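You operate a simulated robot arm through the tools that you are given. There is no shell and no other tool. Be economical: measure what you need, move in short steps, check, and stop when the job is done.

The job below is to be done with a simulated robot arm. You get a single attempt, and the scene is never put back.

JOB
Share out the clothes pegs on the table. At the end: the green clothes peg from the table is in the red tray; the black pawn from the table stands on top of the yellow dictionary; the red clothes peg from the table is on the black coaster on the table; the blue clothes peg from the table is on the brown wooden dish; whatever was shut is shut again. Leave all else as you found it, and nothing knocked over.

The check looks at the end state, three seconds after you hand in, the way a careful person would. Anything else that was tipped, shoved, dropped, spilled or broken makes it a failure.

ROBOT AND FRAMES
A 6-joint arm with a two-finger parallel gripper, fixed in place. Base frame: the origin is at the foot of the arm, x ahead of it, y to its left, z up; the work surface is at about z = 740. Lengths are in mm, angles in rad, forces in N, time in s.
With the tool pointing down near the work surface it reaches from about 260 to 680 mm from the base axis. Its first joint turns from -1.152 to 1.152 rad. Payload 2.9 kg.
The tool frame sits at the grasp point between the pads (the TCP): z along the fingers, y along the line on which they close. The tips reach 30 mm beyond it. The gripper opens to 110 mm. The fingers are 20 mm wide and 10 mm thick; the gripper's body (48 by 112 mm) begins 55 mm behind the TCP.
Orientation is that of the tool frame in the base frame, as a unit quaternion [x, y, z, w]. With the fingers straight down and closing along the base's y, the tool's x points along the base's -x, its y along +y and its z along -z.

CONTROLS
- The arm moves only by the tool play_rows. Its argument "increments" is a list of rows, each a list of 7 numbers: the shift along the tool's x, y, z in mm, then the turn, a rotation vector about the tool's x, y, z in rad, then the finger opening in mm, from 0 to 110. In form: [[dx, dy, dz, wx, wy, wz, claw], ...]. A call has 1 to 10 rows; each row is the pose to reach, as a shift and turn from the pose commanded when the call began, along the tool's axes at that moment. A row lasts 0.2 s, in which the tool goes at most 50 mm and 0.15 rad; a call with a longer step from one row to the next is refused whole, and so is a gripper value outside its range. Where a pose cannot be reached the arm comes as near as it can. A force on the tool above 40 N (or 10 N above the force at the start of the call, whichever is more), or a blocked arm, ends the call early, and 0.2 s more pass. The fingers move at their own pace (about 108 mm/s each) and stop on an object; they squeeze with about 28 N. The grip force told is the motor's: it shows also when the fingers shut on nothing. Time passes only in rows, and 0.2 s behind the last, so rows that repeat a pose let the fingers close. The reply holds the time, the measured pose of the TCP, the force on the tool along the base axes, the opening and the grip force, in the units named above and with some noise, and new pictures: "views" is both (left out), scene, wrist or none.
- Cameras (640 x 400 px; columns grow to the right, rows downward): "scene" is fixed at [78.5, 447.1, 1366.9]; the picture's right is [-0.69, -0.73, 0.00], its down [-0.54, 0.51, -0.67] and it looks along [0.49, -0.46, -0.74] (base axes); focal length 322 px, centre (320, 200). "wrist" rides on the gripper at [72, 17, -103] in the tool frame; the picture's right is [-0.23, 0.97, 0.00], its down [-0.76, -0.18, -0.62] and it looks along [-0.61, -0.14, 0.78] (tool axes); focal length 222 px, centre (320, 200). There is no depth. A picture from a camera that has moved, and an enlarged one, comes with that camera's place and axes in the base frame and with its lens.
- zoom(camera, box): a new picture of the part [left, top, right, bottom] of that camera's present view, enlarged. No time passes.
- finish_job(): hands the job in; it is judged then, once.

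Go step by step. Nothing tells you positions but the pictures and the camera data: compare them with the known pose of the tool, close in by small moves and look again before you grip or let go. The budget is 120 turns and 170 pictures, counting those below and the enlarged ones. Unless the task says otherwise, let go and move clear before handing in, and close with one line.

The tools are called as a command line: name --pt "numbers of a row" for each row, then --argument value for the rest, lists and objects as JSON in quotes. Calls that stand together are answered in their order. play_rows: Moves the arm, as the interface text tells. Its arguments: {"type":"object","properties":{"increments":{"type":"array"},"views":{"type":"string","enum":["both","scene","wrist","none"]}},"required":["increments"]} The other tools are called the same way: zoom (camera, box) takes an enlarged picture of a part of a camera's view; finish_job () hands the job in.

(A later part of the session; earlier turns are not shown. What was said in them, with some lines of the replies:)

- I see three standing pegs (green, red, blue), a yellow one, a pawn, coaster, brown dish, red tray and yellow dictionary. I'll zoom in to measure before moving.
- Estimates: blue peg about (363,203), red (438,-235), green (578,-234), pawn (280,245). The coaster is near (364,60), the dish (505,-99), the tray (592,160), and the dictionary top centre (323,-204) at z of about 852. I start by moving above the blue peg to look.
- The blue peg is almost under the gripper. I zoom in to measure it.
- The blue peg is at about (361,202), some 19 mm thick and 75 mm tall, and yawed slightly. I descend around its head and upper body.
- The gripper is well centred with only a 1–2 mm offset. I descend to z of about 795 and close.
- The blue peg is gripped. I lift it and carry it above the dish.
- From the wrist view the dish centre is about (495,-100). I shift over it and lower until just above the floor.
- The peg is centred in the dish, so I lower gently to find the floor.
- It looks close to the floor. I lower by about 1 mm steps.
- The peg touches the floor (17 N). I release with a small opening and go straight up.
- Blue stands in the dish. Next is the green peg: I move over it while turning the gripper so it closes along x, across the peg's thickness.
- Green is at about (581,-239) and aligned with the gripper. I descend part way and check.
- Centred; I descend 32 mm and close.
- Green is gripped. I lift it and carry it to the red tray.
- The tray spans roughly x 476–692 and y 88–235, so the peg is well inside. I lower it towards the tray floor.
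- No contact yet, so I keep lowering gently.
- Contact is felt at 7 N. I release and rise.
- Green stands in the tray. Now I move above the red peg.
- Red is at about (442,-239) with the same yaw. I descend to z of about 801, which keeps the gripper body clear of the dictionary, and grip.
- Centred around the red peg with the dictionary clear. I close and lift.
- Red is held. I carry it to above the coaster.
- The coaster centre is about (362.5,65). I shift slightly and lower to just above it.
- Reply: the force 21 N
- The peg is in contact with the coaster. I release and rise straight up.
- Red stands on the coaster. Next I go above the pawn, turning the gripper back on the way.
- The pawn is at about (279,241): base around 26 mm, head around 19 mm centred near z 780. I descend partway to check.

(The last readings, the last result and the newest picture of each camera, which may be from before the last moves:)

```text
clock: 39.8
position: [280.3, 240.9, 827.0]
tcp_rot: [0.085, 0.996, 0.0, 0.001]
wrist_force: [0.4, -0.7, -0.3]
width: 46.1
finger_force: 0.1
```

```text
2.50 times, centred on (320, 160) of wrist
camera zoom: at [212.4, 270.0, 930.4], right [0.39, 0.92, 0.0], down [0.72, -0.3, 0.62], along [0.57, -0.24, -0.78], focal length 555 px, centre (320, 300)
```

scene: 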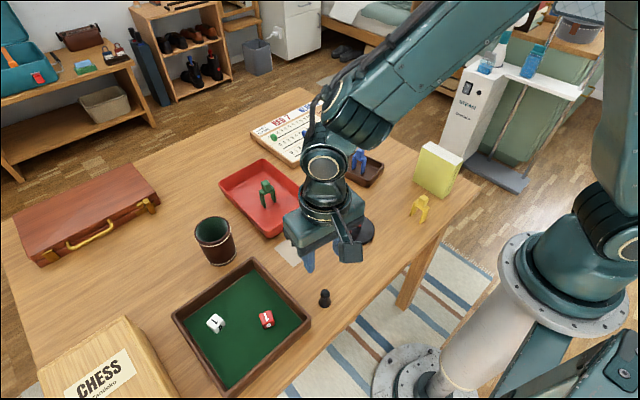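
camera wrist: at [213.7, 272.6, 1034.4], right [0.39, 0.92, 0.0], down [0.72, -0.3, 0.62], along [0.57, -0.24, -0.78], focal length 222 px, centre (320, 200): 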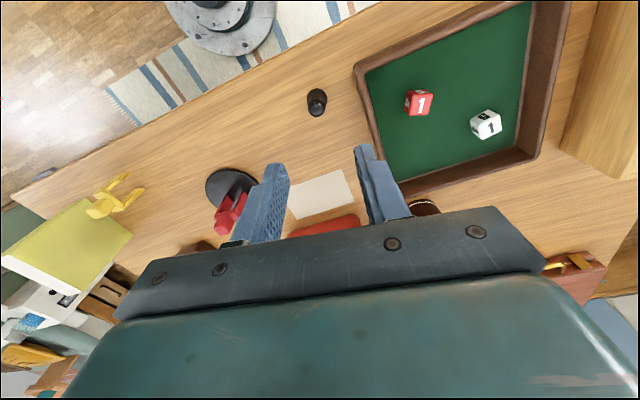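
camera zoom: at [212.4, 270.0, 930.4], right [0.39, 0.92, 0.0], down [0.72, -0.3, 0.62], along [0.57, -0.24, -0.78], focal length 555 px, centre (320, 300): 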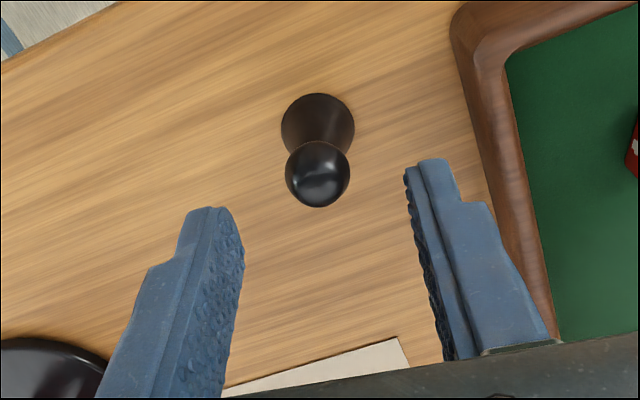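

Aligned within about 2 mm. I descend to grip just the head.

play_rows --pt "1.5 -0.5 15 0 0 0 46" --pt "1.5 -0.5 29 0 0 0 46" --pt "1.5 -0.5 29 0 0 0 46" --views "none"

zoom --camera "wrist" --box '[220, 80, 420, 240]'

zoom --camera "scene" --box '[280, 250, 380, 320]'

```text
clock: 40.6
position: [276.9, 241.2, 800.1]
tcp_rot: [0.085, 0.996, 0.0, 0.001]
wrist_force: [-0.4, -0.1, 0.2]
width: 46.1
finger_force: 0.1
```

```text
2.50 times, centred on (320, 160) of wrist
camera zoom: at [210.4, 269.6, 902.8], right [0.39, 0.92, 0.0], down [0.72, -0.3, 0.62], along [0.57, -0.24, -0.78], focal length 555 px, centre (320, 300)
```

zoom: 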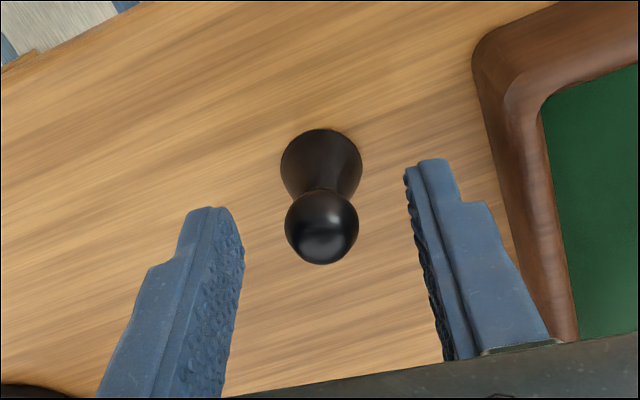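

```text
5.71 times, centred on (330, 285) of scene
camera zoom: at [78.5, 447.1, 1366.9], right [-0.69, -0.73, 0.0], down [-0.54, 0.51, -0.67], along [0.49, -0.46, -0.74], focal length 1839 px, centre (263, -286)
```

zoom: 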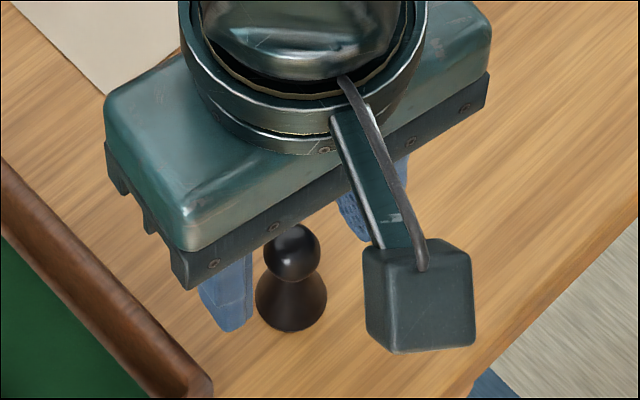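

The head is exactly between the pads. I close.

play_rows --pt "0 0 0 0 0 0 32" --pt "0 0 0 0 0 0 24" --pt "0 0 0 0 0 0 14" --pt "0 0 0 0 0 0 10" --pt "0 0 0 0 0 0 10" --pt "0 0 -15 0 0 0 10" --pt "0 0 -50 0 0 0 10" --pt "0 0 -95 0 0 0 10" --pt "0 0 -140 0 0 0 10" --pt "0 0 -160 0 0 0 10"

zoom --camera "wrist" --box '[220, 80, 420, 240]'

```text
clock: 42.8
position: [277.6, 240.5, 958.3]
tcp_rot: [0.084, 0.996, 0.001, -0.001]
wrist_force: [-0.1, -0.4, 0.0]
width: 16.8
finger_force: 28.1
camera wrist: at [210.2, 269.9, 1061.8], right [0.39, 0.92, 0.0], down [0.72, -0.3, 0.62], along [0.57, -0.24, -0.78], focal length 222 px, centre (320, 200)
```

scene: 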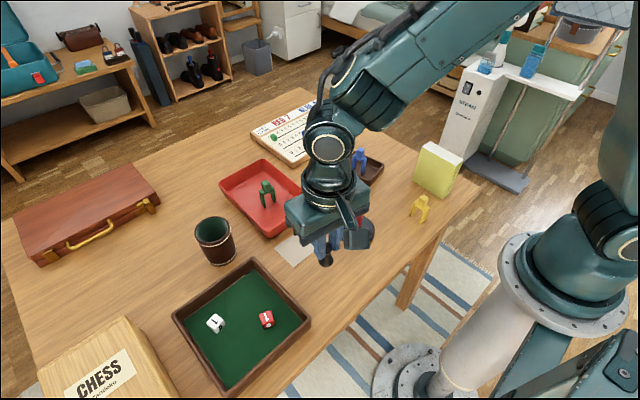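
wrist: 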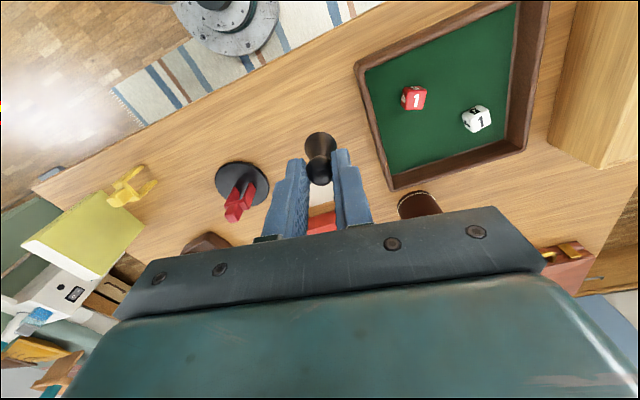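

```text
2.50 times, centred on (320, 160) of wrist
camera zoom: at [210.2, 269.9, 1061.8], right [0.39, 0.92, 0.0], down [0.72, -0.3, 0.62], along [0.57, -0.24, -0.78], focal length 555 px, centre (320, 300)
```

zoom: 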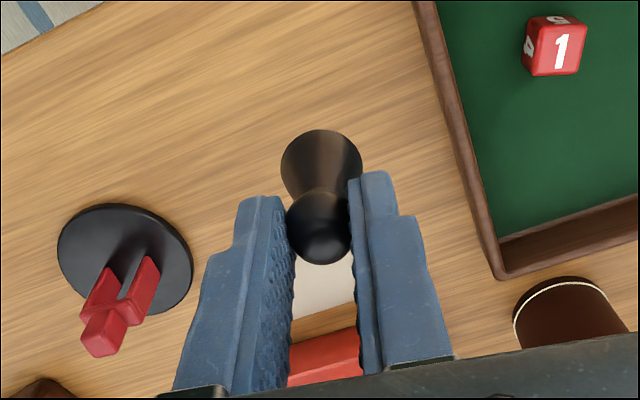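

The pawn is held upright. I carry it to above the dictionary.

play_rows --pt "-12 -43 -10 0 0 0 10" --pt "-24 -86 -10 0 0 0 10" --pt "-36 -129 -10 0 0 0 10" --pt "-47 -172 -10 0 0 0 10" --pt "-59 -216 -10 0 0 0 10" --pt "-71 -259 -10 0 0 0 10" --pt "-83 -302 -10 0 0 0 10" --pt "-95 -345 -10 0 0 0 10" --pt "-107 -388 -10 0 0 0 10" --pt "-119 -431 -10 0 0 0 10"

zoom --camera "wrist" --box '[220, 60, 420, 200]'

zoom --camera "scene" --box '[390, 110, 490, 220]'

```text
clock: 45.0
position: [324.5, -205.4, 969.0]
tcp_rot: [0.085, 0.996, 0.001, 0.0]
wrist_force: [0.6, -0.5, -0.2]
width: 17.1
finger_force: 27.6
camera wrist: at [256.3, -176.3, 1071.5], right [0.39, 0.92, 0.0], down [0.72, -0.3, 0.62], along [0.57, -0.24, -0.78], focal length 222 px, centre (320, 200)
```

scene: 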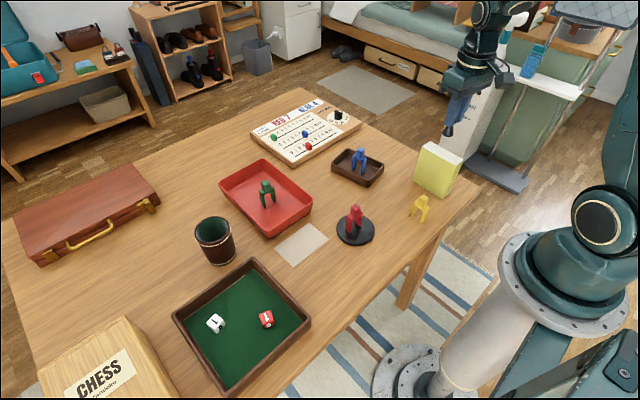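
wrist: 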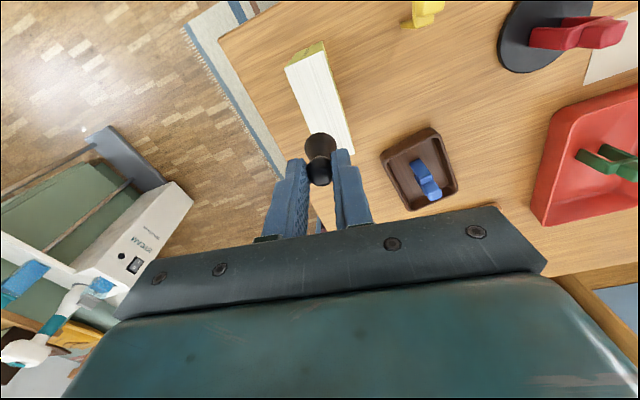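

```text
2.86 times, centred on (320, 130) of wrist
camera zoom: at [256.3, -176.3, 1071.5], right [0.39, 0.92, 0.0], down [0.72, -0.3, 0.62], along [0.57, -0.24, -0.78], focal length 635 px, centre (320, 400)
```

zoom: 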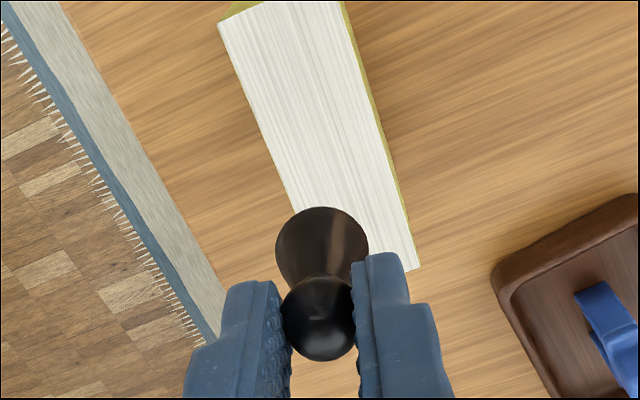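

```text
3.64 times, centred on (440, 165) of scene
camera zoom: at [78.4, 447.1, 1366.9], right [-0.69, -0.73, 0.0], down [-0.54, 0.51, -0.67], along [0.49, -0.46, -0.74], focal length 1170 px, centre (-116, 327)
```

zoom: 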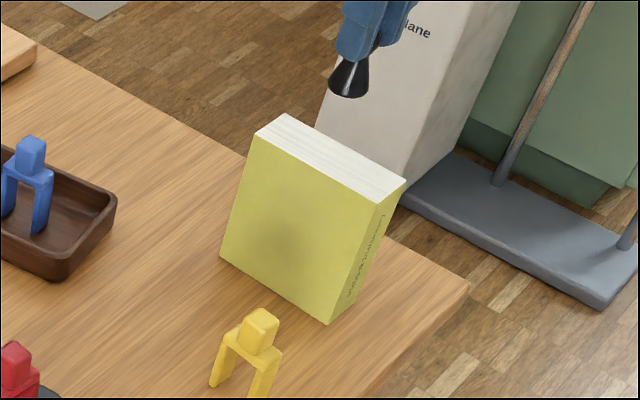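

The dictionary top is centred near (324,-202), about 36 mm wide in y. I shift 3.5 mm and lower to about 10 mm above it.

play_rows --pt "0.6 3.4 15 0 0 0 10" --pt "0.6 3.4 30 0 0 0 10" --pt "0.6 3.4 44 0 0 0 10" --pt "0.6 3.4 44 0 0 0 10" --views "none"

zoom --camera "wrist" --box '[240, 80, 400, 200]'

zoom --camera "scene" --box '[410, 110, 480, 170]'

```text
clock: 46.0
position: [323.8, -200.2, 924.1]
tcp_rot: [0.085, 0.996, 0.0, 0.0]
wrist_force: [-0.3, -0.5, -1.3]
width: 17.0
finger_force: 28.0
```

```text
3.33 times, centred on (320, 140) of wrist
camera zoom: at [255.5, -171.2, 1027.9], right [0.39, 0.92, 0.0], down [0.72, -0.3, 0.62], along [0.57, -0.24, -0.78], focal length 740 px, centre (320, 400)
```

zoom: 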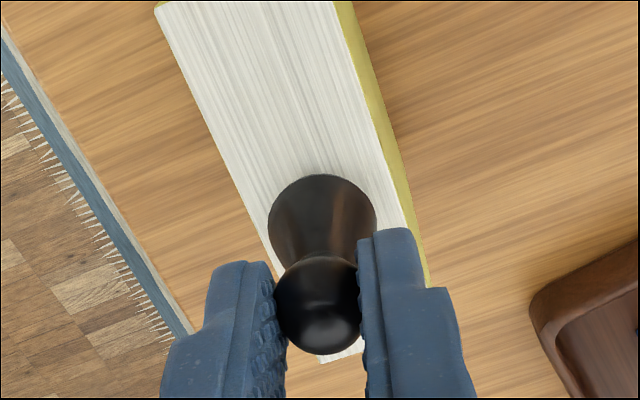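

```text
6.67 times, centred on (445, 140) of scene
camera zoom: at [78.5, 447.1, 1366.9], right [-0.69, -0.73, 0.0], down [-0.54, 0.51, -0.67], along [0.49, -0.46, -0.74], focal length 2146 px, centre (-513, 600)
```

zoom: 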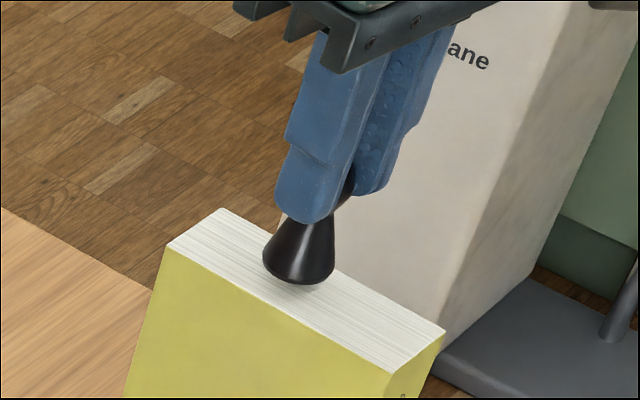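

The pawn base sits over the middle of the book's top. I lower in small steps until contact.

play_rows --pt "0 1 4 0 0 0 10" --pt "0 1 7 0 0 0 10" --pt "0 1 7 0 0 0 10" --views "none"

zoom --camera "scene" --box '[410, 110, 480, 170]'

```text
clock: 46.8
position: [321.4, -198.9, 918.9]
tcp_rot: [0.085, 0.996, -0.001, 0.0]
wrist_force: [0.6, 0.6, -0.9]
width: 16.9
finger_force: 27.4
```

```text
6.67 times, centred on (445, 140) of scene
camera zoom: at [78.5, 447.1, 1366.9], right [-0.69, -0.73, 0.0], down [-0.54, 0.51, -0.67], along [0.49, -0.46, -0.74], focal length 2146 px, centre (-513, 600)
```

zoom: 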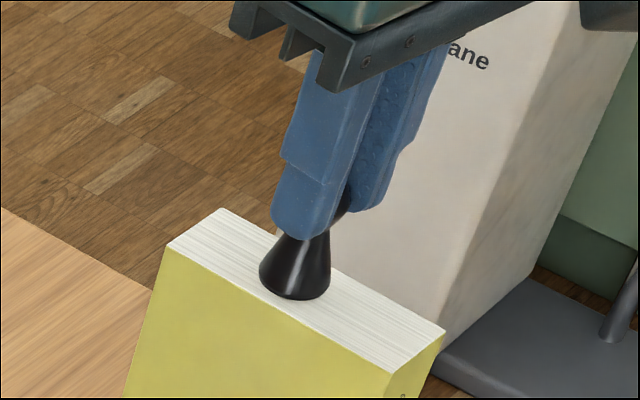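

Centred, a few mm left. I continue lowering.

play_rows --pt "0 0 1 0 0 0 10" --pt "0 0 2 0 0 0 10" --pt "0 0 2 0 0 0 10" --views "none"

play_rows --pt "0 0 1 0 0 0 10" --pt "0 0 1.5 0 0 0 10" --pt "0 0 1.5 0 0 0 10" --views "none"

zoom --camera "scene" --box '[410, 110, 480, 170]'

```text
clock: 47.6
position: [322.7, -200.5, 917.7]
tcp_rot: [0.085, 0.996, -0.001, 0.002]
wrist_force: [-2.0, 2.0, 21.8]
width: 16.6
finger_force: 28.3
```

```text
clock: 48.4
position: [322.2, -200.1, 915.3]
tcp_rot: [0.085, 0.996, -0.001, 0.002]
wrist_force: [2.5, -1.4, 24.9]
width: 17.2
finger_force: 27.9
```

```text
6.67 times, centred on (445, 140) of scene
camera zoom: at [78.2, 447.2, 1366.8], right [-0.69, -0.73, 0.0], down [-0.54, 0.51, -0.67], along [0.49, -0.46, -0.74], focal length 2146 px, centre (-513, 600)
```

zoom: 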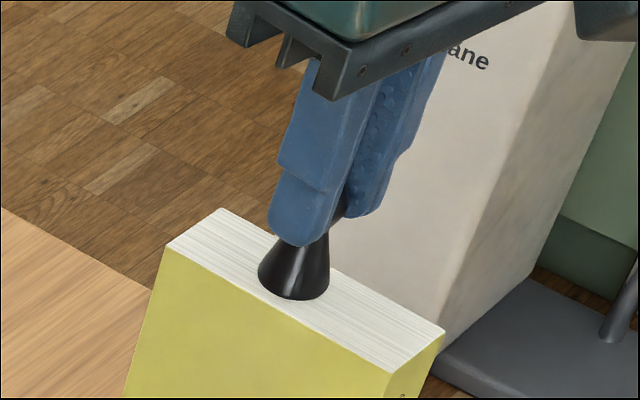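

It's in contact and upright. I ease the load slightly, then open slowly.

play_rows --pt "0 0 -1 0 0 0 10" --pt "0 0 -1 0 0 0 10" --views "none"

play_rows --pt "0 0 0 0 0 0 20" --pt "0 0 0 0 0 0 28" --pt "0 0 0 0 0 0 36" --pt "0 0 0 0 0 0 42" --pt "0 0 -15 0 0 0 42" --pt "0 0 -45 0 0 0 42" --pt "0 0 -80 0 0 0 42" --pt "0 0 -110 0 0 0 42"

zoom --camera "scene" --box '[390, 100, 490, 210]'

```text
clock: 49.0
position: [322.6, -199.4, 915.9]
tcp_rot: [0.085, 0.996, 0.001, 0.0]
wrist_force: [2.2, -1.5, 17.6]
width: 17.1
finger_force: 28.1
```

```text
clock: 50.8
position: [319.7, -200.2, 1024.4]
tcp_rot: [0.085, 0.996, 0.0, -0.001]
wrist_force: [-0.5, 0.1, 0.6]
width: 41.8
finger_force: 0.1
camera wrist: at [252.1, -170.5, 1128.2], right [0.39, 0.92, 0.0], down [0.72, -0.3, 0.62], along [0.57, -0.24, -0.78], focal length 222 px, centre (320, 200)
```

scene: 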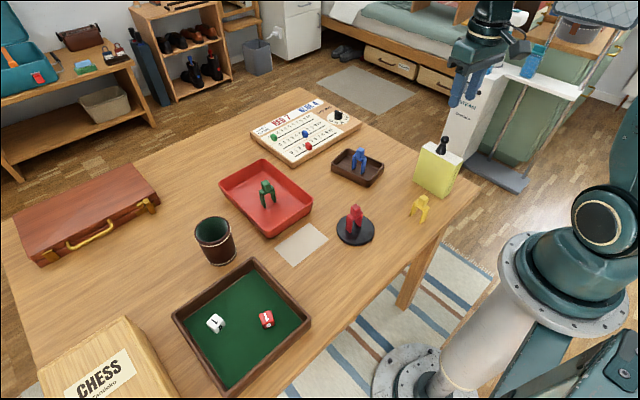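
wrist: 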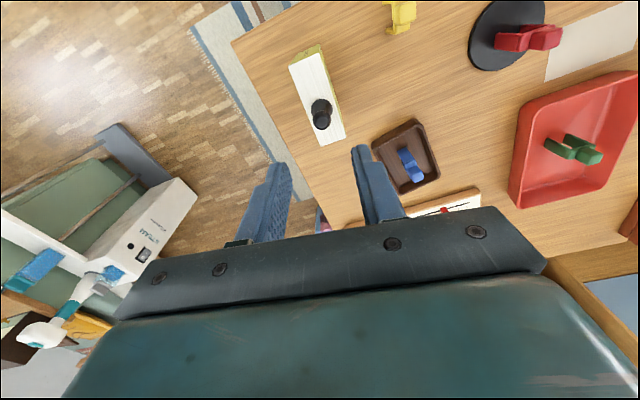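

```text
3.64 times, centred on (440, 155) of scene
camera zoom: at [78.4, 447.1, 1366.9], right [-0.69, -0.73, 0.0], down [-0.54, 0.51, -0.67], along [0.49, -0.46, -0.74], focal length 1170 px, centre (-116, 364)
```

zoom: 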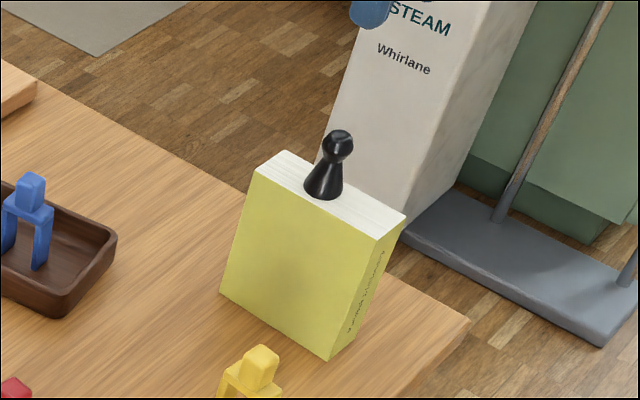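

All three pegs and the pawn are standing where they belong, everything else looks untouched, and the gripper is clear. I'm handing in.

finish_job

```text
The job is handed in.
```

I've handed the job in: the green peg is in the red tray, the red peg is on the black coaster, the blue peg is in the brown wooden dish, and the black pawn stands on the yellow dictionary. Nothing shut was opened, and in the last pictures nothing else had moved or tipped.
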